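You operate a simulated robot arm through the tools that you are given. There is no shell and no other tool. Be economical: measure what you need, move in short steps, check, and stop when the job is done.

The job below is to be done with a simulated robot arm. You get a single attempt, and the scene is never put back.

JOB
Load the next pack: pressed one out to the purple mat, wet one in, pump to the green line.
Fine: at the hand press: green button once, then tray out; the wet pack waits at the open end of the wedge clamp and goes lengthwise on the pad's middle; tray in; other packs stay.

The check looks at the end state, three seconds after you hand in, the way a careful person would. Anything else that was tipped, shoved, dropped, spilled or broken makes it a failure.

ROBOT AND FRAMES
A 6-joint arm with a two-finger parallel gripper, fixed in place. Base frame: the origin is at the foot of the arm, x ahead of it, y to its left, z up; the work surface is at about z = 0.78. Readings come in m, degrees, newtons and seconds.
With the tool pointing down near the work surface it reaches from about 0.24 to 0.64 m from the base axis. Its first joint turns from -66.0 to 66.0 degrees. Payload 2.7 kg.
The tool frame sits at the grasp point between the pads (the TCP): z along the fingers, y along the line on which they close. The tips reach 0.023 m beyond it. The gripper opens to 0.094 m. The fingers are 0.038 m wide and 0.01 m thick; the gripper's body (0.054 by 0.096 m) begins 0.039 m behind the TCP.
Orientation is told as [roll, pitch, yaw] about the base's x, y, z axes, in that order, counted from this pose: with the fingers straight down and closing along the base's y, the tool's x points along the base's -x, its y along +y and its z along -z.

CONTROLS
- The arm moves only by the tool send_rows. Its argument "increments" is a list of rows, each an object of numbers (a shift or turn left out is 0, a gripper value left out holds the last): "gripper": the opening, from 0 (shut) to 1 (fully open); "x", "y", "z": the shift along the tool's x, y, z in mm; "ax", "ay", "az": the turn, a rotation vector about the tool's x, y, z in degrees. In form: [{"gripper": .., "x": .., "y": .., "z": .., "ax": .., "ay": .., "az": ..}, ...]. A call has 1 to 8 rows; each row shifts and turns the commanded pose from where the row before left it, along the tool's axes as they then stand. Each row takes 0.2 s and may step no farther than 0.05 m and 8.6 degrees from the row before; otherwise, or with a gripper value out of range, the whole call is refused. Where a pose cannot be reached the arm comes as near as it can. A force on the tool above 40 N (or 10 N above the force at the start of the call, whichever is more), or a blocked arm, ends the call early, and 0.2 s more pass. Each finger travels about 0.045 m/s and halts on what it meets, pressing with about 38 N; the grip force reading is that of the motor and also rises with nothing between the fingers. The clock runs only during rows and for 0.2 s after the last one: add rows that do not move to give the fingers time. It gives the time, the measured TCP pose, the force on the tool (base axes), the opening and the grip force at its end, in the units of the frame above (readings bear some noise), with the torque about the TCP (base axes, N m) and any sound that the robot's microphone picked up.
- Cameras (640 x 400 px; columns grow to the right, rows downward): "scene" is fixed at [0.098, -0.4613, 1.3994]; the picture's right is [0.44, -0.90, 0.00], its down [-0.55, -0.27, -0.79] and it looks along [0.71, 0.35, -0.61] (base axes); focal length 217 px, centre (320, 200). "wrist" rides on the gripper at [0.086, 0.016, -0.074] in the tool frame; the picture's right is [-0.18, 0.98, 0.00], its down [-0.58, -0.11, -0.81] and it looks along [-0.79, -0.15, 0.59] (tool axes); focal length 243 px, centre (320, 200). There is no depth. A picture from a camera that has moved, and an enlarged one, comes with that camera's place and axes in the base frame and with its lens.
- capture(camera): a new picture of that camera. No time passes.
- enlarge(camera, box): a new picture of the part [left, top, right, bottom] of that camera's present view, enlarged. No time passes.
- sign_off(): hands the job in; it is judged then, once.

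Work in short steps. Places have to be worked out from the pictures, the camera data and where the tool is seen: move nearer, look again, correct. Check each grasp and each placing, and mend what went wrong. You have 120 turns and 76 pictures in all, those below and enlarged ones among them. Open the gripper and draw the arm clear of the work before you hand the job in, unless the task says otherwise; then end with one line.

The tools are called after "Request:" by a JSON object that holds its "fn" and its "kwargs". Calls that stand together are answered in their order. send_rows: Moves the arm, as the interface text tells. Its arguments: {"type":"object","properties":{"increments":{"type":"array","items":{"type":"object","properties":{"gripper":{"type":"number"},"x":{"type":"number"},"y":{"type":"number"},"z":{"type":"number"},"ax":{"type":"number"},"ay":{"type":"number"},"az":{"type":"number"}}}}},"required":["increments"]} The other tools are called the same way: capture (camera) takes a picture; enlarge (camera, box) takes an enlarged picture of a part of a camera's view; sign_off () hands the job in.

At the start:

```text
t: 0.0
ee_pos: [0.3547, -0.0579, 1.2788]
tool_rot: [0.1, -0.1, 0.0]
ft_force: [0.4, -0.5, -0.1]
ft_torque: [0.02, 0.0, -0.02]
gripper_width: 0.0941
grip_force: 0.1
```

scene: 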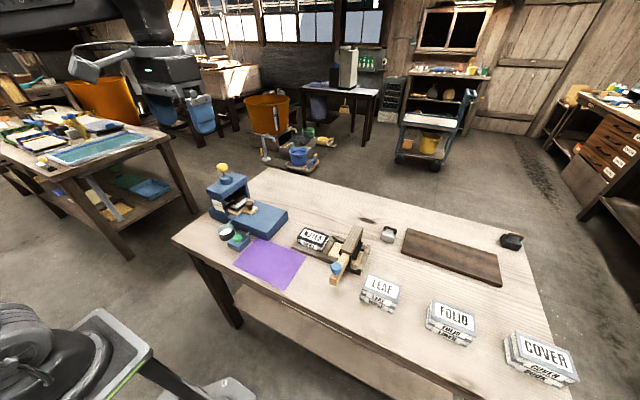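
wrist: 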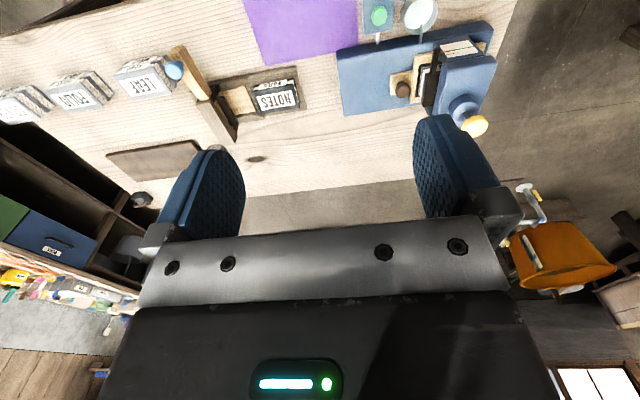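

The scene shows a blue hand press with a yellow knob, a green button, a gauge, a purple mat, and a wedge clamp with packs. I'll enlarge these areas to see the details.

Request:
{"fn": "enlarge", "kwargs": {"camera": "scene", "box": [190, 150, 310, 225]}}

Request:
{"fn": "enlarge", "kwargs": {"camera": "scene", "box": [190, 200, 350, 300]}}

Request:
{"fn": "enlarge", "kwargs": {"camera": "scene", "box": [280, 210, 440, 310]}}

Request:
{"fn": "enlarge", "kwargs": {"camera": "wrist", "box": [320, 0, 520, 125]}}

Request:
{"fn": "enlarge", "kwargs": {"camera": "wrist", "box": [130, 20, 330, 145]}}

```text
5.33 times, centred on (250, 188) of scene
camera zoom: at [0.098, -0.4613, 1.3994], right [0.44, -0.9, 0.0], down [-0.55, -0.27, -0.79], along [0.71, 0.35, -0.61], focal length 1156 px, centre (693, 267)
```

zoom: 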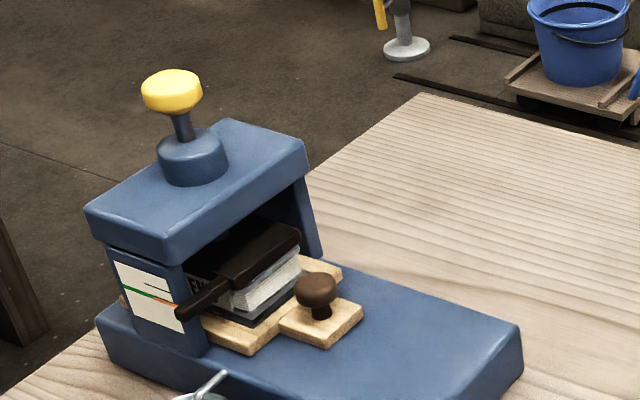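

```text
4.00 times, centred on (270, 250) of scene
camera zoom: at [0.098, -0.4613, 1.3994], right [0.44, -0.9, 0.0], down [-0.55, -0.27, -0.79], along [0.71, 0.35, -0.61], focal length 867 px, centre (520, 0)
```

zoom: 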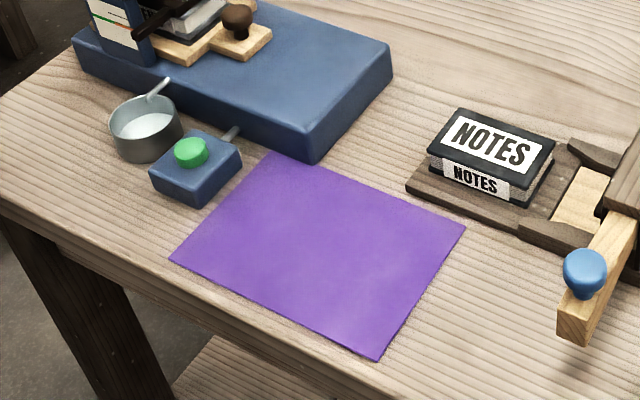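

```text
4.00 times, centred on (360, 260) of scene
camera zoom: at [0.098, -0.4613, 1.3994], right [0.44, -0.9, 0.0], down [-0.55, -0.27, -0.79], along [0.71, 0.35, -0.61], focal length 867 px, centre (160, -40)
```

zoom: 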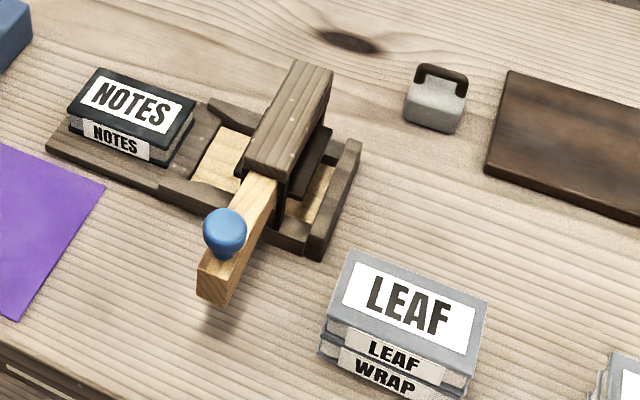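

```text
3.20 times, centred on (420, 62) of wrist
camera zoom: at [0.2674, -0.0406, 1.3547], right [0.18, 0.98, 0.0], down [0.58, -0.11, 0.81], along [0.79, -0.15, -0.59], focal length 776 px, centre (0, 640)
```

zoom: 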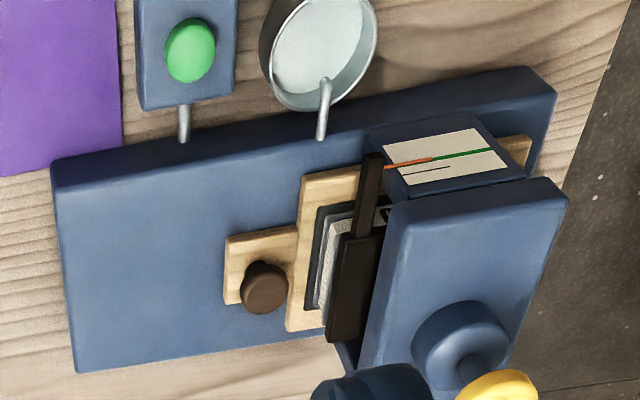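

```text
3.20 times, centred on (230, 82) of wrist
camera zoom: at [0.2674, -0.0406, 1.3547], right [0.18, 0.98, 0.0], down [0.58, -0.11, 0.81], along [0.79, -0.15, -0.59], focal length 776 px, centre (608, 576)
```

zoom: 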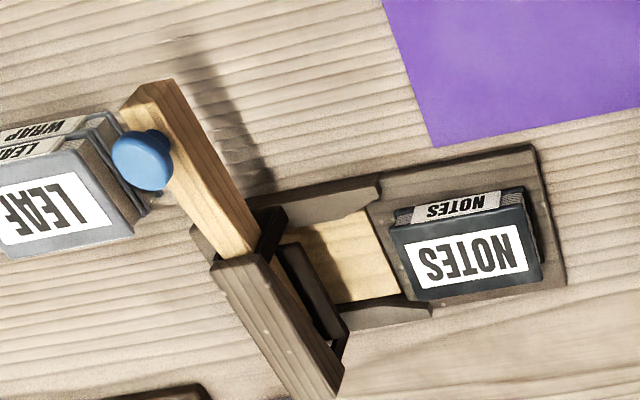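

The press (base about x 0.48–0.63, y −0.05–0.24) has its green button near (0.439, 0.032). The plunger knob is near (0.58, 0.18, 0.995), the NOTES pack near (0.555, −0.20) and the mat centre at (0.437, −0.10). I'll move above the button with the fingers closing and look again.

Request:
{"fn": "send_rows", "kwargs": {"increments": [{"gripper": 0, "x": -12, "y": 12.8, "z": 38}, {"x": -12, "y": 12.8, "z": 38}, {"x": -12, "y": 12.8, "z": 38}, {"x": -12, "y": 12.8, "z": 38}, {"x": -12, "y": 12.8, "z": 38}, {"x": -12, "y": 12.8, "z": 38}, {"x": -12, "y": 13, "z": 38}]}}

Request:
{"fn": "capture", "kwargs": {"camera": "wrist"}}

Request:
{"fn": "enlarge", "kwargs": {"camera": "scene", "box": [190, 150, 350, 250]}}

```text
t: 1.6
ee_pos: [0.4381, 0.0331, 1.0129]
tool_rot: [-0.1, 0.1, 0.1]
ft_force: [0.5, -0.5, 0.0]
ft_torque: [0.0, 0.02, 0.01]
gripper_width: 0.0
grip_force: 38.1
```

```text
68 pictures are left
camera wrist: at [0.3518, 0.0488, 1.0892], right [0.18, 0.98, 0.0], down [0.58, -0.11, 0.81], along [0.79, -0.15, -0.59], focal length 243 px, centre (320, 200)
```

wrist: 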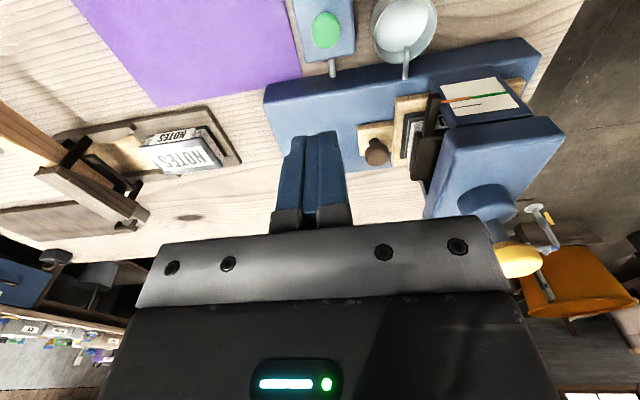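

```text
4.00 times, centred on (270, 200) of scene
camera zoom: at [0.098, -0.4613, 1.3994], right [0.44, -0.9, 0.0], down [-0.55, -0.27, -0.79], along [0.71, 0.35, -0.61], focal length 867 px, centre (520, 200)
```

zoom: 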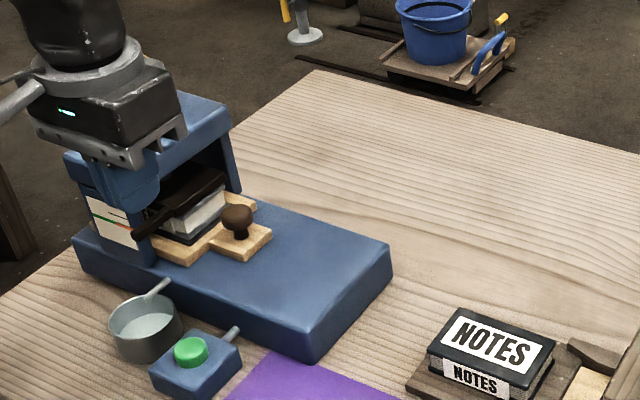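

The button sits at about (0.439, 0.037) with the closed fingers above it. I'll come down to just over it.

Request:
{"fn": "send_rows", "kwargs": {"increments": [{"y": 3, "z": 35}, {"z": 40}, {"z": 40}, {"z": 25}, {}]}}

Request:
{"fn": "enlarge", "kwargs": {"camera": "scene", "box": [190, 190, 290, 252]}}

Request:
{"fn": "capture", "kwargs": {"camera": "wrist"}}

```text
t: 2.8
ee_pos: [0.439, 0.036, 0.8716]
tool_rot: [0.0, 0.0, -0.1]
ft_force: [-0.5, -0.3, 0.1]
ft_torque: [-0.01, 0.03, 0.02]
gripper_width: 0.0
grip_force: 38.2
```

```text
6.40 times, centred on (240, 221) of scene
camera zoom: at [0.098, -0.4613, 1.3994], right [0.44, -0.9, 0.0], down [-0.55, -0.27, -0.79], along [0.71, 0.35, -0.61], focal length 1387 px, centre (832, 66)
```

zoom: 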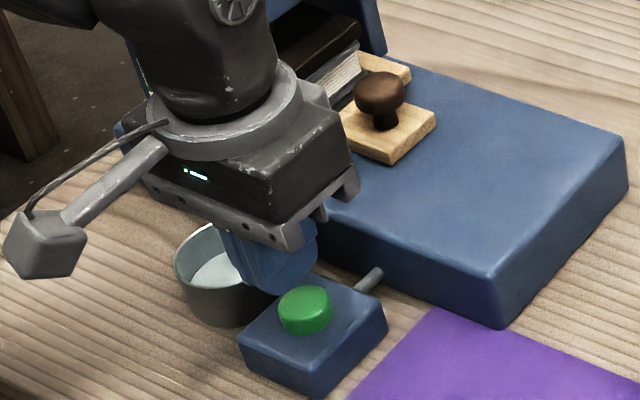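

```text
65 pictures are left
camera wrist: at [0.3514, 0.0517, 0.947], right [0.18, 0.98, 0.0], down [0.58, -0.11, 0.81], along [0.79, -0.15, -0.59], focal length 243 px, centre (320, 200)
```

wrist: 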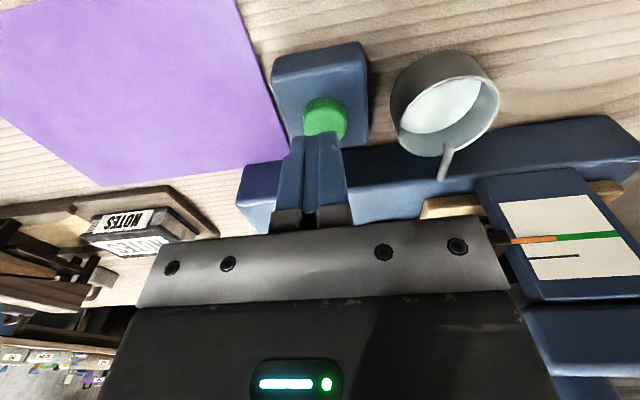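

The tips are about 2 cm above the button, roughly centred. I'll descend in small steps to press it.

Request:
{"fn": "send_rows", "kwargs": {"increments": [{"z": 8}, {"z": 5}, {"z": 4}, {}]}}

```text
t: 3.8
ee_pos: [0.438, 0.0359, 0.8563]
tool_rot: [0.1, 0.0, 0.0]
ft_force: [-0.7, 0.7, -0.4]
ft_torque: [-0.01, -0.01, -0.01]
gripper_width: 0.0
grip_force: 37.8
```

No contact yet, with the tips at about z 0.833. I'll go on in small steps.

Request:
{"fn": "send_rows", "kwargs": {"increments": [{"z": 3}, {"z": 3}, {}]}}

Request:
{"fn": "enlarge", "kwargs": {"camera": "scene", "box": [190, 190, 290, 252]}}

```text
t: 4.6
ee_pos: [0.4382, 0.0371, 0.8482]
tool_rot: [0.0, 0.0, 0.1]
ft_force: [-0.2, -0.6, 0.1]
ft_torque: [0.01, 0.04, 0.0]
gripper_width: 0.0
grip_force: 38.2
```

```text
6.40 times, centred on (240, 221) of scene
camera zoom: at [0.098, -0.4613, 1.3994], right [0.44, -0.9, 0.0], down [-0.55, -0.27, -0.79], along [0.71, 0.35, -0.61], focal length 1387 px, centre (832, 66)
```

zoom: 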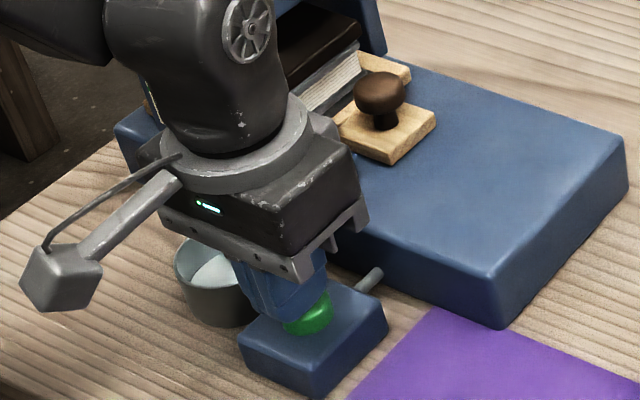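

The tips are almost on the button. I'll continue by 2 mm steps until I feel it.

Request:
{"fn": "send_rows", "kwargs": {"increments": [{"z": 2}, {"z": 2}, {}]}}

```text
t: 5.4
ee_pos: [0.4388, 0.0365, 0.8461]
tool_rot: [0.0, 0.0, 0.0]
ft_force: [0.1, 0.0, 1.6]
ft_torque: [0.01, -0.03, 0.0]
gripper_width: 0.0002
grip_force: 37.6
```

There is first contact of 1.6 N. I'll press a bit further.

Request:
{"fn": "send_rows", "kwargs": {"increments": [{"z": 2}, {"z": 2}, {}]}}

Request:
{"fn": "enlarge", "kwargs": {"camera": "scene", "box": [190, 150, 290, 212]}}

```text
t: 6.2
ee_pos: [0.4375, 0.0371, 0.8416]
tool_rot: [0.0, 0.0, 0.0]
ft_force: [0.9, -0.2, 2.8]
ft_torque: [0.0, -0.05, -0.02]
gripper_width: 0.0
grip_force: 37.4
heard: click
```

```text
6.40 times, centred on (240, 181) of scene
camera zoom: at [0.098, -0.4613, 1.3994], right [0.44, -0.9, 0.0], down [-0.55, -0.27, -0.79], along [0.71, 0.35, -0.61], focal length 1387 px, centre (832, 322)
```

zoom: 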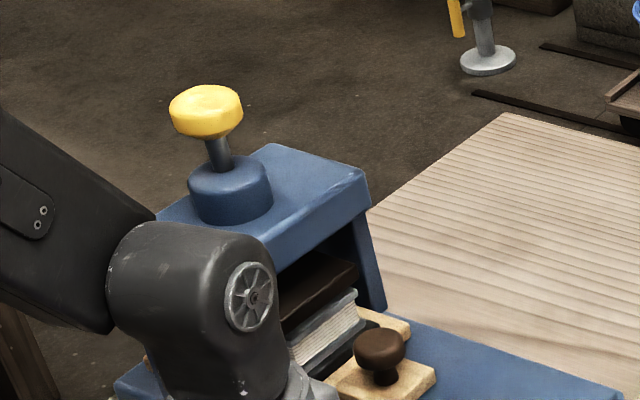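

The button clicked and the platen has lifted. I'll rise straight up, move back for a clear view of the press, and open the gripper a little.

Request:
{"fn": "send_rows", "kwargs": {"increments": [{"z": -30}, {"z": -45}, {"z": -45, "y": -20}, {"x": 20, "y": -40}, {"x": 10, "y": -30, "gripper": 0.6}, {}]}}

Request:
{"fn": "enlarge", "kwargs": {"camera": "scene", "box": [190, 150, 290, 212]}}

Request:
{"fn": "capture", "kwargs": {"camera": "wrist"}}

```text
t: 7.6
ee_pos: [0.4074, -0.0559, 0.9622]
tool_rot: [0.0, 0.0, 0.0]
ft_force: [0.0, 0.0, -0.4]
ft_torque: [0.0, 0.01, -0.03]
gripper_width: 0.0509
grip_force: 0.0
```

```text
6.40 times, centred on (240, 181) of scene
camera zoom: at [0.098, -0.4613, 1.3994], right [0.44, -0.9, 0.0], down [-0.55, -0.27, -0.79], along [0.71, 0.35, -0.61], focal length 1387 px, centre (832, 322)
```

zoom: 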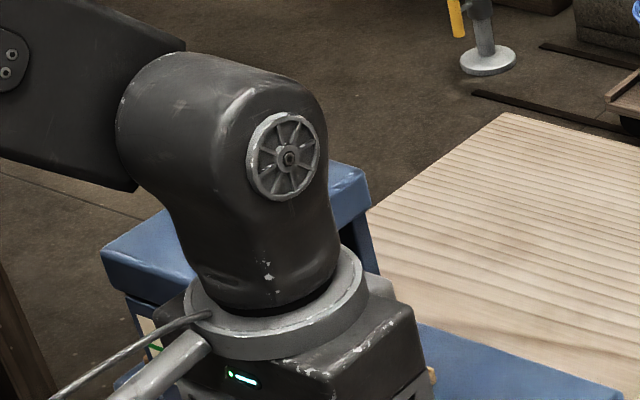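

```text
61 pictures are left
camera wrist: at [0.3205, -0.0408, 1.0375], right [0.18, 0.98, 0.0], down [0.58, -0.11, 0.81], along [0.79, -0.15, -0.59], focal length 243 px, centre (320, 200)
```

wrist: 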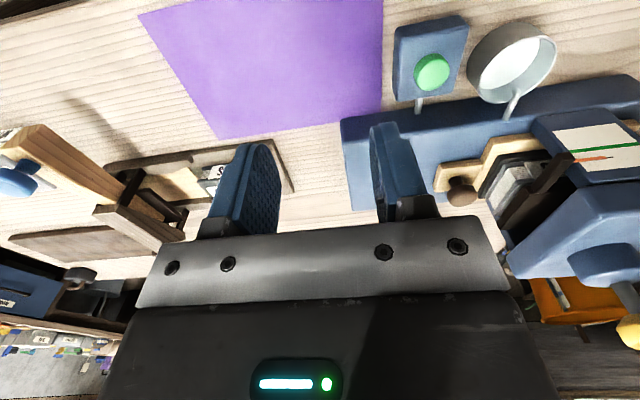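

The platen is up and the pointer is on the black mark. The tray knob is near (0.566, 0.079, 0.86). I'll yaw the tool −90° so the fingers close along base x and the camera looks into the press.

Request:
{"fn": "send_rows", "kwargs": {"increments": [{"az": -8.2}, {"az": -8.2}, {"az": -8.2}, {"az": -8.2}, {"az": -8.2}, {"az": -8.2}, {"az": -8.2}, {"az": -8.2}]}}

Request:
{"fn": "send_rows", "kwargs": {"increments": [{"az": -8.2}, {"az": -8.2}, {"az": -8}, {}]}}

Request:
{"fn": "capture", "kwargs": {"camera": "wrist"}}

```text
t: 9.4
ee_pos: [0.409, -0.0531, 0.9622]
tool_rot: [0.0, 0.0, 65.7]
ft_force: [-0.5, 0.9, 0.2]
ft_torque: [-0.02, 0.03, 0.0]
gripper_width: 0.0563
grip_force: 0.0
```

```text
t: 10.4
ee_pos: [0.4077, -0.0533, 0.9617]
tool_rot: [0.0, 0.1, 90.2]
ft_force: [0.5, 0.5, -0.6]
ft_torque: [0.01, 0.01, 0.0]
gripper_width: 0.0562
grip_force: 0.2
```

```text
60 pictures are left
camera wrist: at [0.3913, -0.1403, 1.0377], right [-0.98, 0.18, 0.0], down [0.11, 0.58, 0.81], along [0.15, 0.79, -0.59], focal length 243 px, centre (320, 200)
```

wrist: 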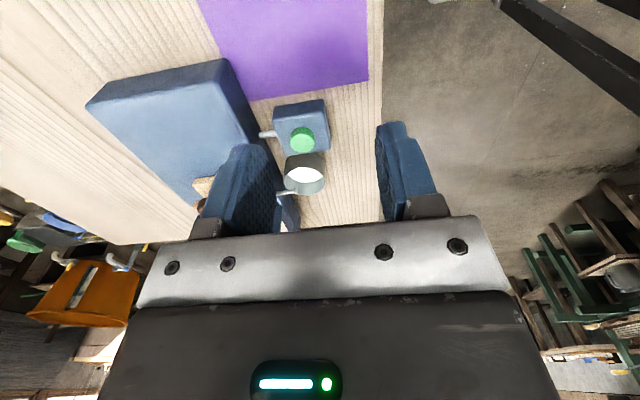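

The yaw is done. I'll move to (0.566, −0.02) at a safe height to look into the press.

Request:
{"fn": "send_rows", "kwargs": {"increments": [{"y": -40, "x": -8}, {"y": -40, "x": -8}, {"y": -40, "x": -8}, {"y": -38, "x": -9}, {}]}}

Request:
{"fn": "capture", "kwargs": {"camera": "wrist"}}

```text
t: 11.6
ee_pos: [0.5647, -0.0199, 0.9614]
tool_rot: [0.0, 0.0, 90.0]
ft_force: [0.0, -0.5, -0.2]
ft_torque: [0.0, 0.04, 0.0]
gripper_width: 0.0564
grip_force: 0.0
```

```text
59 pictures are left
camera wrist: at [0.5478, -0.1078, 1.0379], right [-0.98, 0.18, 0.0], down [0.11, 0.58, 0.81], along [0.15, 0.79, -0.59], focal length 243 px, centre (320, 200)
```

wrist: 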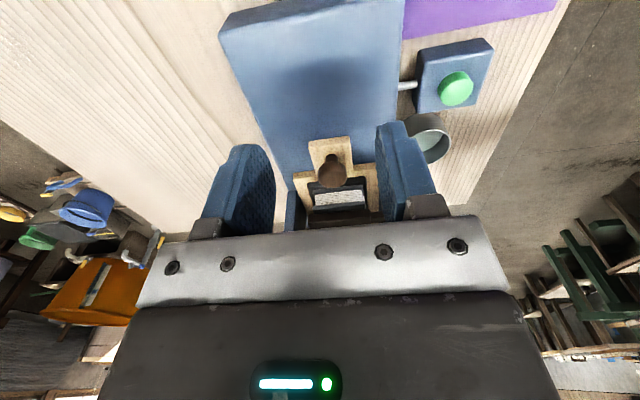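

The knob is at about (0.570, 0.080, 0.86), and the pack inside lies along y, roughly 6 cm wide. I'll lower with the fingers at y ≈ 0 and then look before sliding around the knob.

Request:
{"fn": "send_rows", "kwargs": {"increments": [{"y": -5, "x": -10, "z": 35}, {"z": 40, "x": -10}, {"z": 20}, {}]}}

Request:
{"fn": "capture", "kwargs": {"camera": "wrist"}}

Request:
{"fn": "enlarge", "kwargs": {"camera": "scene", "box": [190, 150, 310, 225]}}

```text
t: 12.6
ee_pos: [0.5717, -0.0012, 0.8676]
tool_rot: [0.0, 0.0, 90.0]
ft_force: [0.3, -0.5, -0.8]
ft_torque: [-0.03, 0.03, -0.01]
gripper_width: 0.0565
grip_force: 0.0
```

```text
58 pictures are left
camera wrist: at [0.5555, -0.0883, 0.9435], right [-0.98, 0.18, 0.0], down [0.11, 0.58, 0.81], along [0.15, 0.79, -0.59], focal length 243 px, centre (320, 200)
```

wrist: 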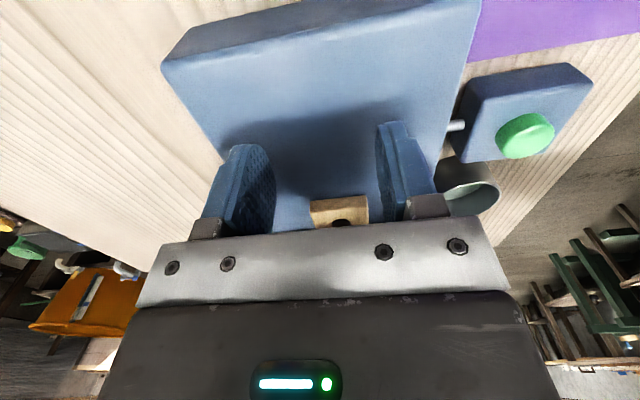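

```text
5.33 times, centred on (250, 188) of scene
camera zoom: at [0.098, -0.4613, 1.3994], right [0.44, -0.9, 0.0], down [-0.55, -0.27, -0.79], along [0.71, 0.35, -0.61], focal length 1156 px, centre (693, 267)
```

zoom: 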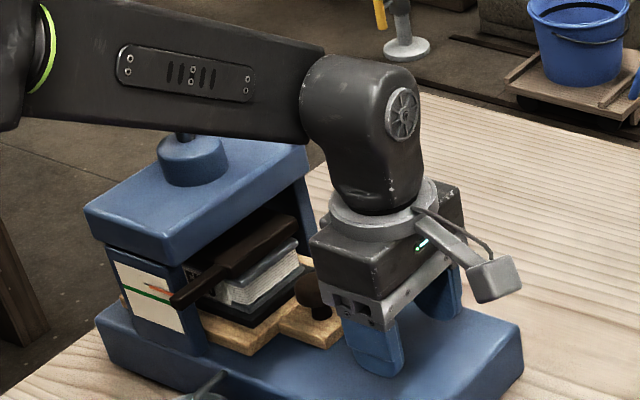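

The knob is aligned between the fingers. I'll slide in +y by 68 mm so they straddle it.

Request:
{"fn": "send_rows", "kwargs": {"increments": [{"x": -30}, {"x": -20}, {"x": -18}, {}]}}

Request:
{"fn": "enlarge", "kwargs": {"camera": "scene", "box": [190, 150, 310, 225]}}

```text
t: 13.6
ee_pos: [0.5727, 0.0659, 0.8669]
tool_rot: [0.0, 0.0, 89.9]
ft_force: [-0.1, 0.4, -0.4]
ft_torque: [0.02, 0.02, -0.01]
gripper_width: 0.0563
grip_force: 0.1
```

```text
5.33 times, centred on (250, 188) of scene
camera zoom: at [0.098, -0.4613, 1.3994], right [0.44, -0.9, 0.0], down [-0.55, -0.27, -0.79], along [0.71, 0.35, -0.61], focal length 1156 px, centre (693, 267)
```

zoom: 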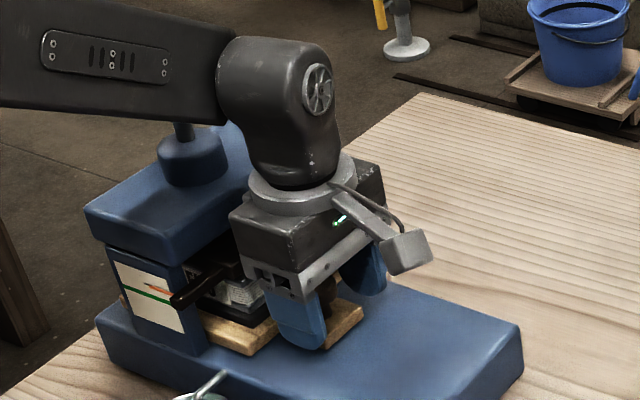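

The fingers straddle the knob with nothing touched. I'll close on it.

Request:
{"fn": "send_rows", "kwargs": {"increments": [{"gripper": 0}, {}, {}, {}, {}]}}

```text
t: 14.8
ee_pos: [0.5702, 0.0675, 0.8663]
tool_rot: [0.2, 0.0, 90.0]
ft_force: [-23.2, 0.2, 6.4]
ft_torque: [0.07, 0.02, 0.31]
gripper_width: 0.0292
grip_force: 45.2
```

The knob is gripped at 29 mm. I'll relieve the sideways force and pull out gently.

Request:
{"fn": "send_rows", "kwargs": {"increments": [{"y": 3}, {"x": 5}, {"x": 10}, {"x": 10}, {}]}}

Request:
{"fn": "enlarge", "kwargs": {"camera": "scene", "box": [190, 150, 310, 225]}}

```text
t: 16.0
ee_pos: [0.5694, 0.0421, 0.866]
tool_rot: [-0.2, 0.0, 90.1]
ft_force: [16.4, -0.3, -14.1]
ft_torque: [-0.13, -0.24, -0.14]
gripper_width: 0.0294
grip_force: 45.4
```

```text
5.33 times, centred on (250, 188) of scene
camera zoom: at [0.0987, -0.4613, 1.3994], right [0.44, -0.9, 0.0], down [-0.55, -0.27, -0.79], along [0.71, 0.35, -0.61], focal length 1156 px, centre (693, 267)
```

zoom: 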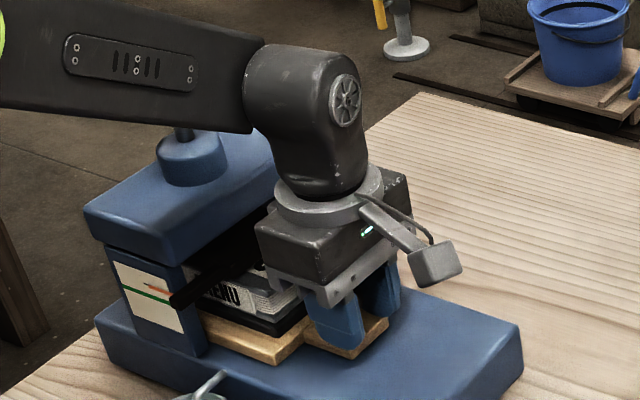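

The tray is sliding out with the pack. I'll trim the side forces and keep pulling.

Request:
{"fn": "send_rows", "kwargs": {"increments": [{"y": -1.5, "z": 0.7}, {"x": 12}, {"x": 12}, {"x": 12}, {}]}}

Request:
{"fn": "enlarge", "kwargs": {"camera": "scene", "box": [190, 150, 310, 225]}}

```text
t: 17.2
ee_pos: [0.5698, 0.0077, 0.8663]
tool_rot: [-0.2, 0.0, 90.0]
ft_force: [9.6, -0.1, 0.0]
ft_torque: [0.17, -0.07, -0.04]
gripper_width: 0.0296
grip_force: 44.3
```

```text
5.33 times, centred on (250, 188) of scene
camera zoom: at [0.0982, -0.4613, 1.3994], right [0.44, -0.9, 0.0], down [-0.55, -0.27, -0.79], along [0.71, 0.35, -0.61], focal length 1156 px, centre (693, 267)
```

zoom: 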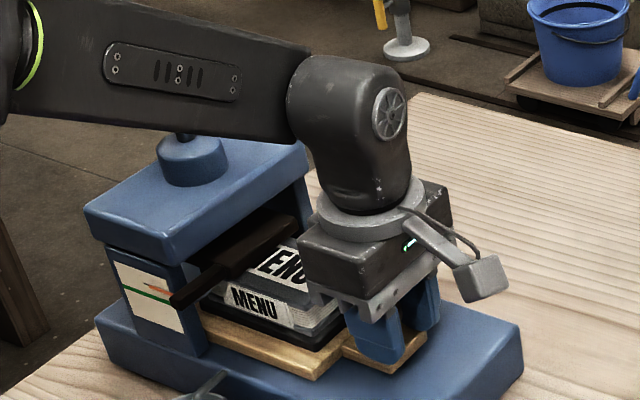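

MENU is coming out. I'll continue pulling.

Request:
{"fn": "send_rows", "kwargs": {"increments": [{"y": -0.8}, {"x": 12}, {"x": 12}, {"x": 12}, {}]}}

Request:
{"fn": "enlarge", "kwargs": {"camera": "scene", "box": [190, 150, 310, 225]}}

```text
t: 18.4
ee_pos: [0.57, -0.0273, 0.8672]
tool_rot: [0.3, -0.1, 90.0]
ft_force: [-3.9, -0.8, -1.4]
ft_torque: [0.07, 0.16, 0.14]
gripper_width: 0.0294
grip_force: 44.8
```

```text
5.33 times, centred on (250, 188) of scene
camera zoom: at [0.0979, -0.4613, 1.3994], right [0.44, -0.9, 0.0], down [-0.55, -0.27, -0.79], along [0.71, 0.35, -0.61], focal length 1156 px, centre (693, 267)
```

zoom: 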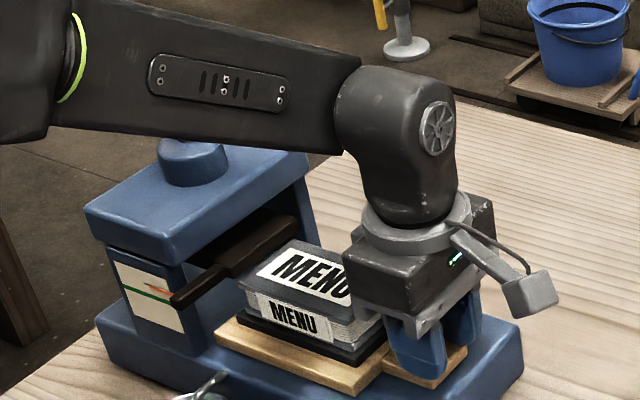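

The tray is nearly fully out. I'll pull a bit further to find its stop.

Request:
{"fn": "send_rows", "kwargs": {"increments": [{"x": 8}, {"x": 8}, {"x": 8}, {}]}}

Request:
{"fn": "enlarge", "kwargs": {"camera": "scene", "box": [190, 150, 310, 225]}}

```text
t: 19.4
ee_pos: [0.57, -0.0531, 0.8669]
tool_rot: [0.0, 0.0, 89.9]
ft_force: [3.9, -0.4, -13.6]
ft_torque: [-0.09, -0.13, -0.05]
gripper_width: 0.0293
grip_force: 44.8
```

```text
5.33 times, centred on (250, 188) of scene
camera zoom: at [0.0983, -0.4613, 1.3994], right [0.44, -0.9, 0.0], down [-0.55, -0.27, -0.79], along [0.71, 0.35, -0.61], focal length 1156 px, centre (693, 267)
```

zoom: 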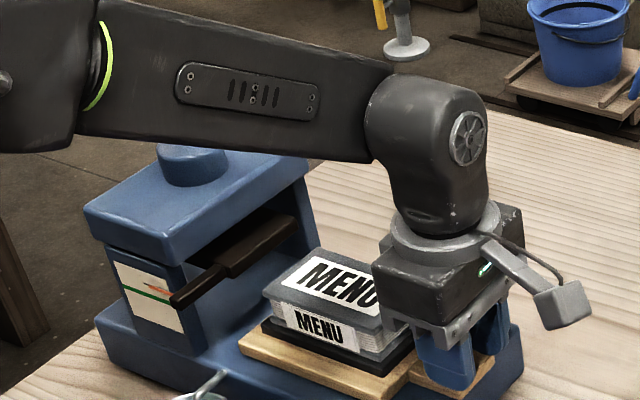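

MENU is now clear of the press head. I'll release the knob and go straight up, then look.

Request:
{"fn": "send_rows", "kwargs": {"increments": [{"gripper": 0.7}, {}, {}, {"z": -30}, {"z": -45}, {"z": -45, "x": 40}, {"z": -20, "x": 45}]}}

Request:
{"fn": "capture", "kwargs": {"camera": "wrist"}}

Request:
{"fn": "enlarge", "kwargs": {"camera": "scene", "box": [200, 150, 360, 250]}}

```text
refused: row 6 steps farther than a row can; nothing moved
```

```text
51 pictures are left
camera wrist: at [0.5535, -0.14, 0.9428], right [-0.98, 0.18, 0.0], down [0.11, 0.58, 0.81], along [0.15, 0.79, -0.59], focal length 243 px, centre (320, 200)
```

wrist: 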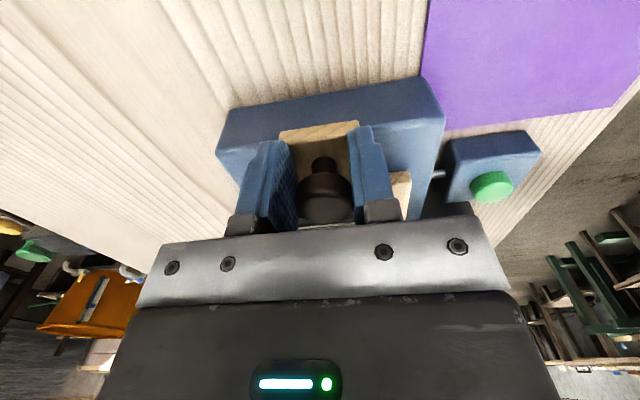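

```text
4.00 times, centred on (280, 200) of scene
camera zoom: at [0.0983, -0.4613, 1.3994], right [0.44, -0.9, 0.0], down [-0.55, -0.27, -0.79], along [0.71, 0.35, -0.61], focal length 867 px, centre (480, 200)
```

zoom: 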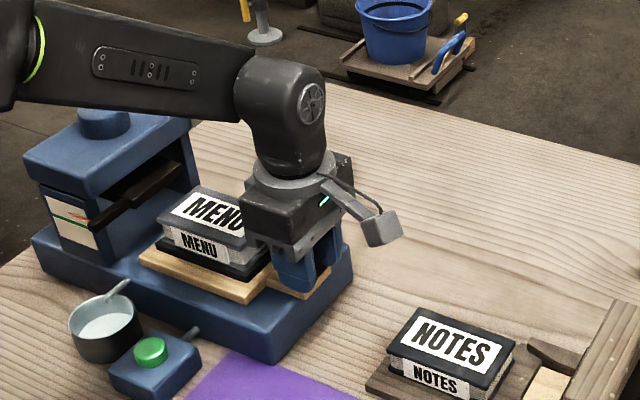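

A step was too long. I'll resend with shorter rows.

Request:
{"fn": "send_rows", "kwargs": {"increments": [{"gripper": 0.7}, {}, {}, {"z": -30}, {"z": -40}, {"z": -40, "x": 25}, {"z": -20, "x": 40}, {"x": 40}]}}

Request:
{"fn": "capture", "kwargs": {"camera": "wrist"}}

Request:
{"fn": "enlarge", "kwargs": {"camera": "scene", "box": [200, 160, 300, 222]}}

```text
t: 21.2
ee_pos: [0.5737, -0.1562, 0.9989]
tool_rot: [0.0, -0.1, 90.0]
ft_force: [-0.4, 0.2, -0.6]
ft_torque: [0.01, 0.0, 0.0]
gripper_width: 0.0656
grip_force: 0.1
```

```text
49 pictures are left
camera wrist: at [0.5563, -0.2441, 1.0742], right [-0.98, 0.18, 0.0], down [0.11, 0.58, 0.81], along [0.15, 0.79, -0.59], focal length 243 px, centre (320, 200)
```

wrist: 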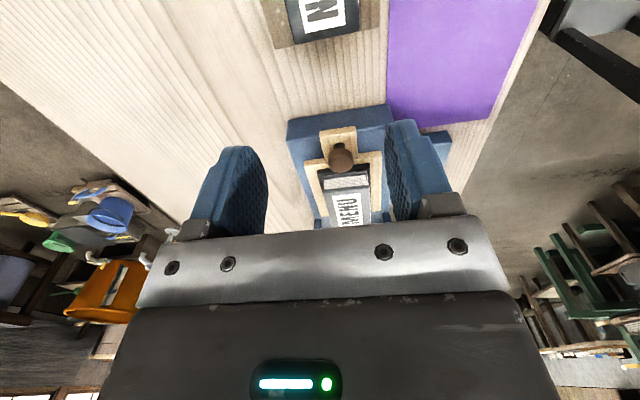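

```text
6.40 times, centred on (250, 191) of scene
camera zoom: at [0.0981, -0.4613, 1.3994], right [0.44, -0.9, 0.0], down [-0.55, -0.27, -0.79], along [0.71, 0.35, -0.61], focal length 1387 px, centre (768, 258)
```

zoom: 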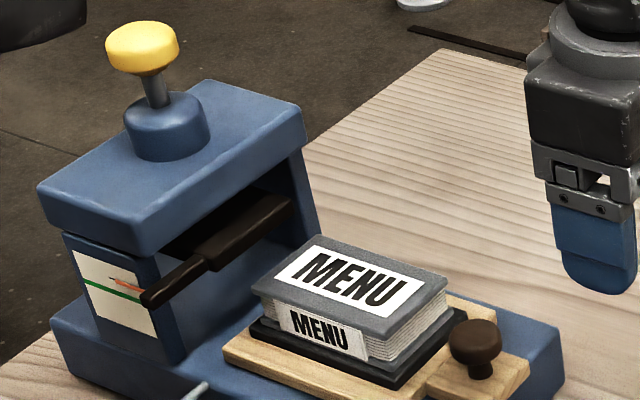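

The knob is at y ≈ −0.040 and MENU spans roughly x 0.545–0.603, y 0.002–0.110, top about z 0.868. I'll open fully and move above its centre.

Request:
{"fn": "send_rows", "kwargs": {"increments": [{"gripper": 1, "x": -40}, {"x": -42}, {"x": -42}, {"x": -42, "z": 20}, {"x": -42, "z": 20, "y": 1}, {"z": 20}, {}]}}

Request:
{"fn": "enlarge", "kwargs": {"camera": "scene", "box": [200, 160, 300, 222]}}

Request:
{"fn": "capture", "kwargs": {"camera": "wrist"}}

```text
t: 22.8
ee_pos: [0.5682, 0.05, 0.9356]
tool_rot: [0.0, 0.1, 90.0]
ft_force: [0.5, -1.0, 0.3]
ft_torque: [0.01, 0.02, -0.04]
gripper_width: 0.0942
grip_force: 0.1
```

```text
6.40 times, centred on (250, 191) of scene
camera zoom: at [0.098, -0.4613, 1.3994], right [0.44, -0.9, 0.0], down [-0.55, -0.27, -0.79], along [0.71, 0.35, -0.61], focal length 1387 px, centre (768, 258)
```

zoom: 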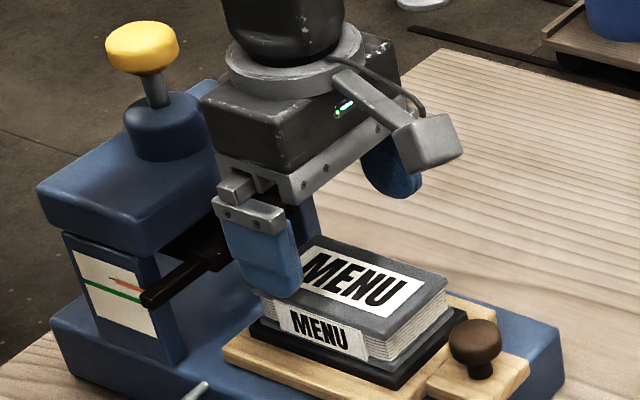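

```text
46 pictures are left
camera wrist: at [0.5524, -0.038, 1.0112], right [-0.98, 0.18, 0.0], down [0.11, 0.58, 0.81], along [0.15, 0.79, -0.59], focal length 243 px, centre (320, 200)
```

wrist: 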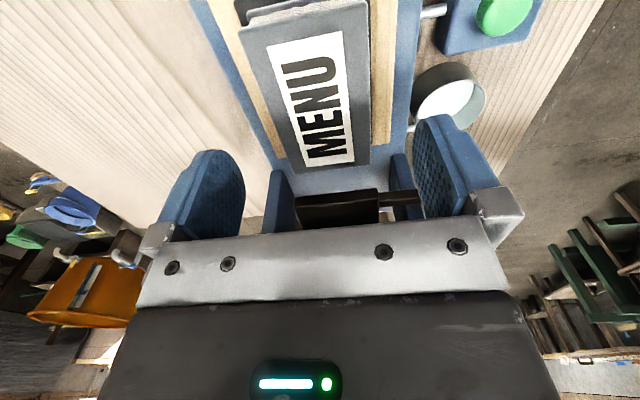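

The view gives MENU's centre at about (0.573, 0.054). I'll correct by 4 mm in x and y, then descend with the fingers on either side.

Request:
{"fn": "send_rows", "kwargs": {"increments": [{"x": -4, "y": -4.5}, {"z": 25}, {"z": 20}, {"z": 13}, {}]}}

Request:
{"fn": "enlarge", "kwargs": {"camera": "scene", "box": [200, 160, 300, 222]}}

Request:
{"fn": "capture", "kwargs": {"camera": "wrist"}}

```text
t: 24.0
ee_pos: [0.5752, 0.0547, 0.8775]
tool_rot: [0.1, -0.1, 90.0]
ft_force: [-0.2, -0.3, -0.2]
ft_torque: [0.03, -0.01, -0.01]
gripper_width: 0.094
grip_force: 0.1
```

```text
6.40 times, centred on (250, 191) of scene
camera zoom: at [0.098, -0.4613, 1.3994], right [0.44, -0.9, 0.0], down [-0.55, -0.27, -0.79], along [0.71, 0.35, -0.61], focal length 1387 px, centre (768, 258)
```

zoom: 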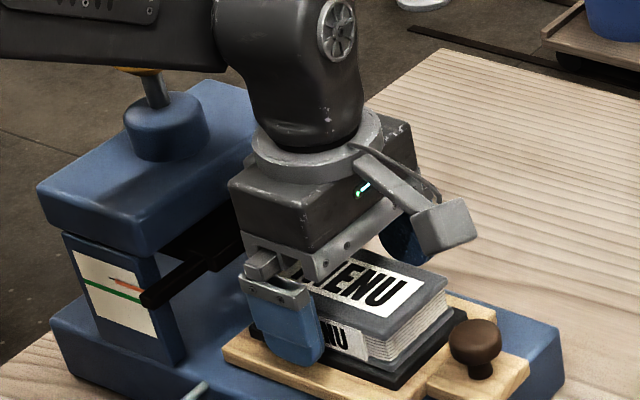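

```text
44 pictures are left
camera wrist: at [0.558, -0.0337, 0.9538], right [-0.98, 0.18, 0.0], down [0.11, 0.58, 0.81], along [0.15, 0.79, -0.59], focal length 243 px, centre (320, 200)
```

wrist: 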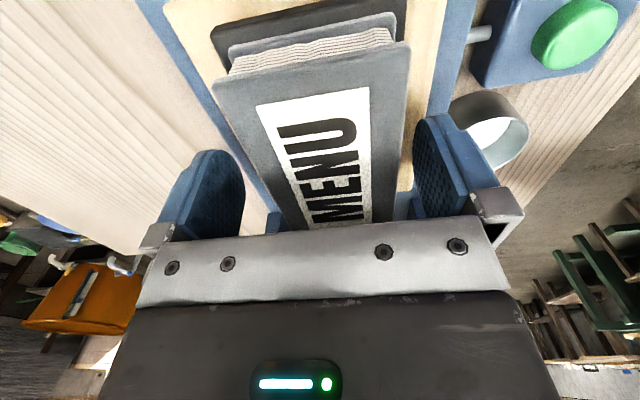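

The pack is centred between the fingers. Its top is about z 0.865 and its bottom about 0.841. I'll lower another 9 mm (tips ≈ 0.846) and close.

Request:
{"fn": "send_rows", "kwargs": {"increments": [{"z": 5}, {"z": 4}, {}]}}

Request:
{"fn": "send_rows", "kwargs": {"increments": [{"gripper": 0.4}, {}, {}, {}, {}]}}

Request:
{"fn": "enlarge", "kwargs": {"camera": "scene", "box": [200, 160, 300, 222]}}

```text
t: 24.8
ee_pos: [0.5758, 0.0546, 0.8687]
tool_rot: [0.0, -0.1, 90.0]
ft_force: [-0.8, 0.0, 0.3]
ft_torque: [0.03, 0.01, -0.04]
gripper_width: 0.0939
grip_force: 0.0
```

```text
t: 26.0
ee_pos: [0.5711, 0.0534, 0.8671]
tool_rot: [0.9, 0.2, 90.0]
ft_force: [-34.6, 2.4, 1.8]
ft_torque: [0.34, 0.68, -0.12]
gripper_width: 0.0713
grip_force: 44.9
```

```text
6.40 times, centred on (250, 191) of scene
camera zoom: at [0.0972, -0.4613, 1.3995], right [0.44, -0.9, 0.0], down [-0.55, -0.27, -0.79], along [0.71, 0.35, -0.61], focal length 1387 px, centre (768, 258)
```

zoom: 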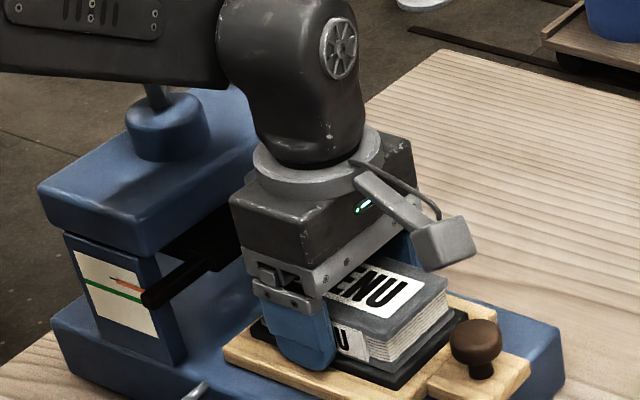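

The side force of 35 N suggests the tips caught something fixed, possibly the pad edge. I'll reopen, rise 5 mm, recentre in x and close again.

Request:
{"fn": "send_rows", "kwargs": {"increments": [{"gripper": 1}, {}, {"z": -5, "y": 4}, {}, {}]}}

Request:
{"fn": "send_rows", "kwargs": {"increments": [{"gripper": 0.4}, {}, {}, {}, {}]}}

```text
t: 27.2
ee_pos: [0.5708, 0.0539, 0.8741]
tool_rot: [0.0, 0.0, 90.0]
ft_force: [0.7, 0.0, -1.2]
ft_torque: [-0.02, -0.03, 0.01]
gripper_width: 0.0941
grip_force: 0.1
```

```text
t: 28.4
ee_pos: [0.5697, 0.0524, 0.874]
tool_rot: [0.0, 0.0, 90.0]
ft_force: [-0.3, -0.5, 0.4]
ft_torque: [-0.03, -0.02, -0.04]
gripper_width: 0.0594
grip_force: 38.2
```

The grip is now 59 mm with no side force, so that's the pack itself; before, the tips had the pad edge. I'll lift a little and check.

Request:
{"fn": "send_rows", "kwargs": {"increments": [{"z": -10}, {"z": -15}, {}]}}

Request:
{"fn": "enlarge", "kwargs": {"camera": "scene", "box": [200, 150, 310, 219]}}

```text
t: 29.2
ee_pos: [0.5694, 0.0545, 0.8997]
tool_rot: [0.1, 0.1, 90.0]
ft_force: [0.2, 0.2, -0.7]
ft_torque: [0.03, -0.03, -0.01]
gripper_width: 0.0594
grip_force: 37.7
```

```text
5.80 times, centred on (255, 184) of scene
camera zoom: at [0.0981, -0.4613, 1.3994], right [0.44, -0.9, 0.0], down [-0.55, -0.27, -0.79], along [0.71, 0.35, -0.61], focal length 1257 px, centre (697, 290)
```

zoom: 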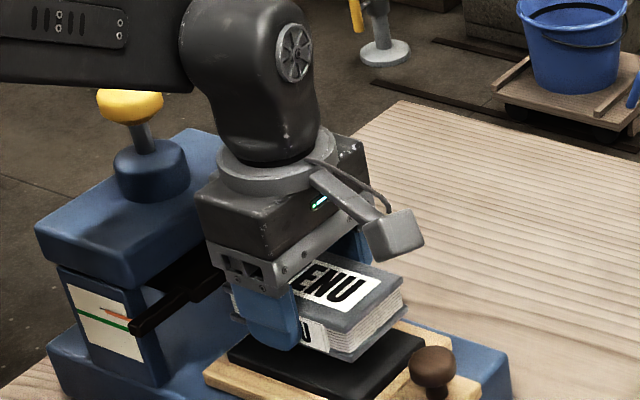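

MENU is held level. I'll raise it and carry it over the mat centre (0.437, −0.105).

Request:
{"fn": "send_rows", "kwargs": {"increments": [{"z": -30}, {"z": -30}, {"x": 32, "y": 20}, {"x": 32, "y": 26}, {"x": 32, "y": 28}, {"x": 32, "y": 29}, {"x": 31, "y": 29}, {}]}}

Request:
{"fn": "capture", "kwargs": {"camera": "wrist"}}

Request:
{"fn": "enlarge", "kwargs": {"camera": "scene", "box": [210, 200, 370, 300]}}

```text
t: 31.0
ee_pos: [0.4367, -0.1093, 0.9586]
tool_rot: [-0.1, 0.0, 90.0]
ft_force: [0.3, -0.2, -0.7]
ft_torque: [0.01, -0.02, 0.0]
gripper_width: 0.0594
grip_force: 37.9
```

```text
41 pictures are left
camera wrist: at [0.42, -0.1952, 1.0352], right [-0.98, 0.18, 0.0], down [0.11, 0.58, 0.81], along [0.15, 0.79, -0.59], focal length 243 px, centre (320, 200)
```

wrist: 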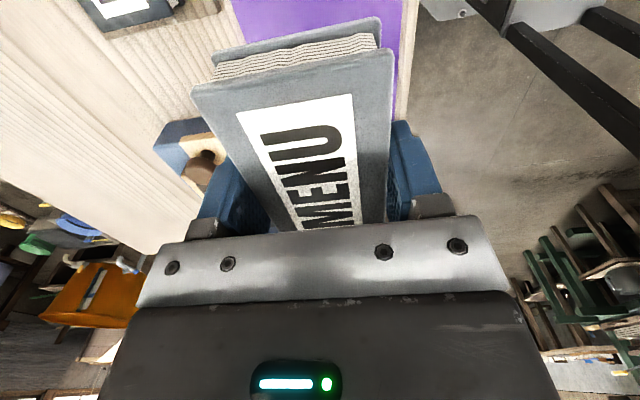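

```text
4.00 times, centred on (290, 250) of scene
camera zoom: at [0.098, -0.4613, 1.3994], right [0.44, -0.9, 0.0], down [-0.55, -0.27, -0.79], along [0.71, 0.35, -0.61], focal length 867 px, centre (440, 0)
```

zoom: 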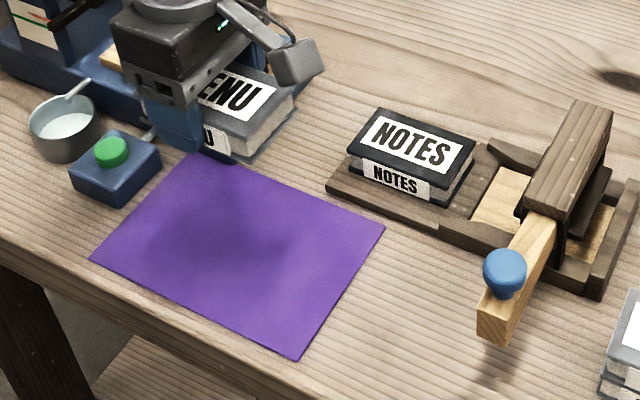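

The shadow is centred on the mat. I'll descend to just above it.

Request:
{"fn": "send_rows", "kwargs": {"increments": [{"z": 40}, {"z": 40}, {"z": 40}, {"z": 20}, {}]}}

Request:
{"fn": "enlarge", "kwargs": {"camera": "scene", "box": [210, 200, 370, 300]}}

```text
t: 32.2
ee_pos: [0.439, -0.1055, 0.8175]
tool_rot: [0.1, 0.1, 90.0]
ft_force: [-0.6, -0.5, -1.6]
ft_torque: [-0.02, -0.02, -0.01]
gripper_width: 0.0596
grip_force: 37.4
```

```text
4.00 times, centred on (290, 250) of scene
camera zoom: at [0.0981, -0.4613, 1.3994], right [0.44, -0.9, 0.0], down [-0.55, -0.27, -0.79], along [0.71, 0.35, -0.61], focal length 867 px, centre (440, 0)
```

zoom: 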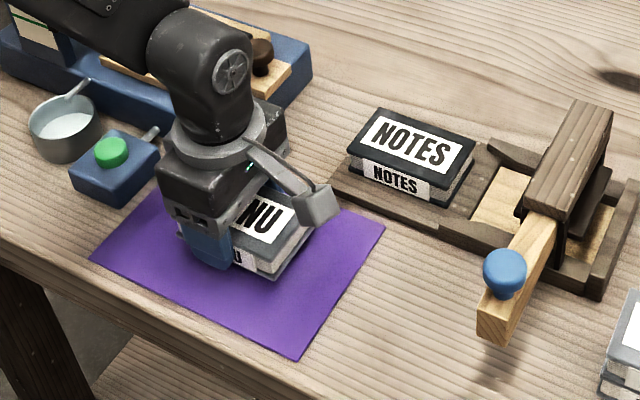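

It's just above the mat. I'll descend slowly to contact.

Request:
{"fn": "send_rows", "kwargs": {"increments": [{"z": 3}, {"z": 2}, {"z": 1}, {}]}}

```text
t: 33.2
ee_pos: [0.44, -0.1056, 0.8142]
tool_rot: [-0.1, 0.1, 90.0]
ft_force: [0.6, 0.0, -0.9]
ft_torque: [0.01, -0.01, -0.02]
gripper_width: 0.0594
grip_force: 38.4
```

No contact yet, so I'll keep going down.

Request:
{"fn": "send_rows", "kwargs": {"increments": [{"z": 1.5}, {"z": 1.5}, {}]}}

```text
t: 34.0
ee_pos: [0.4386, -0.1053, 0.8093]
tool_rot: [-0.1, 0.1, 90.0]
ft_force: [-0.1, -0.1, -1.7]
ft_torque: [0.04, -0.01, -0.06]
gripper_width: 0.0595
grip_force: 38.5
```

Still free; a bit further.

Request:
{"fn": "send_rows", "kwargs": {"increments": [{"z": 1.5}, {"z": 1}, {}]}}

Request:
{"fn": "enlarge", "kwargs": {"camera": "scene", "box": [240, 225, 300, 275]}}

```text
t: 34.8
ee_pos: [0.4371, -0.1038, 0.8065]
tool_rot: [0.0, 0.1, 90.0]
ft_force: [-0.3, 0.7, -1.8]
ft_torque: [-0.01, 0.05, 0.0]
gripper_width: 0.0594
grip_force: 37.9
```

```text
8.00 times, centred on (270, 250) of scene
camera zoom: at [0.0981, -0.4613, 1.3994], right [0.44, -0.9, 0.0], down [-0.55, -0.27, -0.79], along [0.71, 0.35, -0.61], focal length 1734 px, centre (720, -200)
```

zoom: 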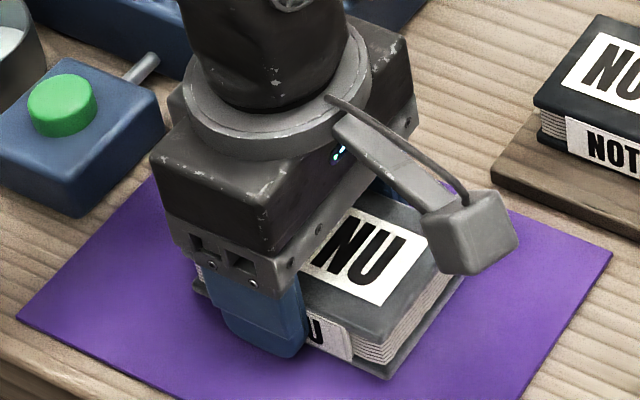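

It's nearly down; 1 mm steps now.

Request:
{"fn": "send_rows", "kwargs": {"increments": [{"z": 1}, {}]}}

Request:
{"fn": "send_rows", "kwargs": {"increments": [{"z": 1}, {}]}}

```text
t: 35.4
ee_pos: [0.438, -0.1043, 0.807]
tool_rot: [0.0, 0.0, 90.0]
ft_force: [-5.3, -0.9, 8.1]
ft_torque: [-0.1, -0.05, -0.09]
gripper_width: 0.0595
grip_force: 37.9
```

```text
t: 36.0
ee_pos: [0.437, -0.1058, 0.8069]
tool_rot: [0.0, 0.0, 90.0]
ft_force: [-12.6, 2.6, 32.9]
ft_torque: [0.07, 0.51, -0.11]
gripper_width: 0.0594
grip_force: 37.7
```

Contact is firm at 0.807. I'll relieve the load, open, and rise.

Request:
{"fn": "send_rows", "kwargs": {"increments": [{"z": -1.5}, {"gripper": 0.95}, {}, {}, {"z": -30}, {"z": -45}, {"z": -45}, {}]}}

Request:
{"fn": "enlarge", "kwargs": {"camera": "scene", "box": [210, 200, 370, 300]}}

```text
t: 37.8
ee_pos: [0.4379, -0.1066, 0.9265]
tool_rot: [-0.1, -0.1, 90.0]
ft_force: [-0.7, 0.4, 0.1]
ft_torque: [0.03, 0.01, -0.02]
gripper_width: 0.0892
grip_force: 0.1
```

```text
4.00 times, centred on (290, 250) of scene
camera zoom: at [0.098, -0.4613, 1.3994], right [0.44, -0.9, 0.0], down [-0.55, -0.27, -0.79], along [0.71, 0.35, -0.61], focal length 867 px, centre (440, 0)
```

zoom: 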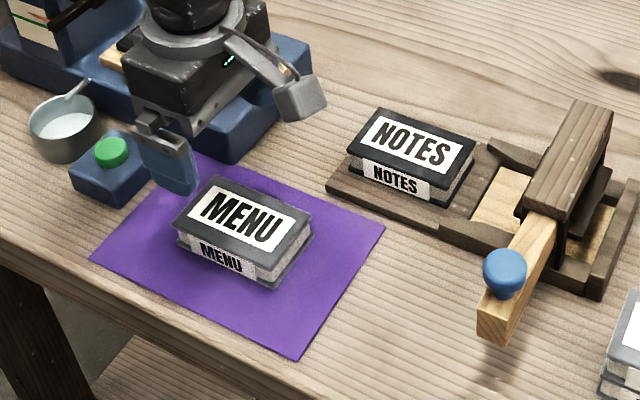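

MENU lies centred on the mat. NOTES is centred at about (0.556, −0.205), also along y. I'll move above it.

Request:
{"fn": "send_rows", "kwargs": {"increments": [{"z": -30}, {"x": 20, "y": -30, "gripper": 1}, {"x": 25, "y": -30}, {"x": 25, "y": -30}, {"x": 28, "y": -28}, {}]}}

Request:
{"fn": "capture", "kwargs": {"camera": "wrist"}}

Request:
{"fn": "enlarge", "kwargs": {"camera": "scene", "box": [260, 190, 400, 278]}}

```text
t: 39.2
ee_pos: [0.5572, -0.2042, 0.9558]
tool_rot: [0.1, 0.0, 89.9]
ft_force: [0.3, -1.0, -0.4]
ft_torque: [0.0, -0.02, 0.0]
gripper_width: 0.0939
grip_force: 0.0
```

```text
36 pictures are left
camera wrist: at [0.5406, -0.2915, 1.0324], right [-0.98, 0.18, 0.0], down [0.11, 0.58, 0.81], along [0.15, 0.79, -0.59], focal length 243 px, centre (320, 200)
```

wrist: 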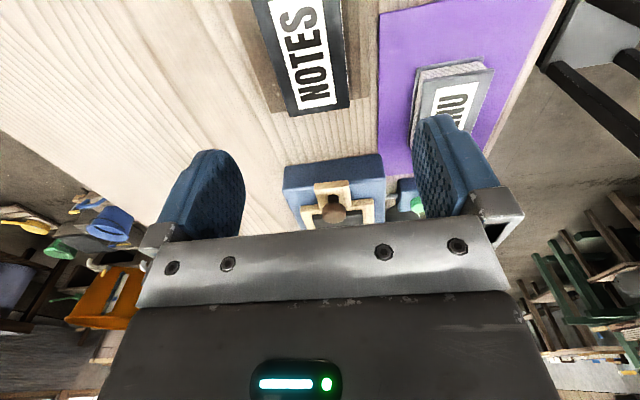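

```text
4.55 times, centred on (330, 234) of scene
camera zoom: at [0.098, -0.4613, 1.3994], right [0.44, -0.9, 0.0], down [-0.55, -0.27, -0.79], along [0.71, 0.35, -0.61], focal length 985 px, centre (274, 46)
```

zoom: 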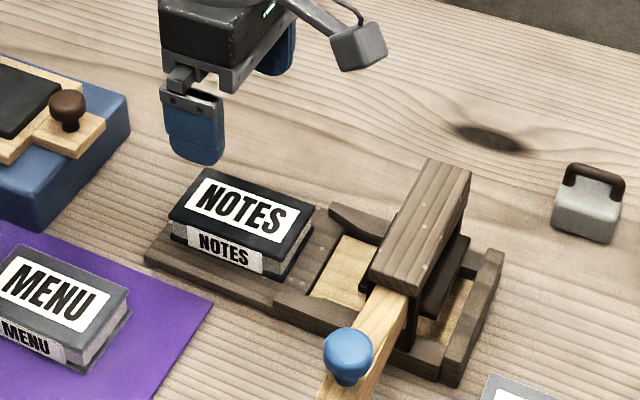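

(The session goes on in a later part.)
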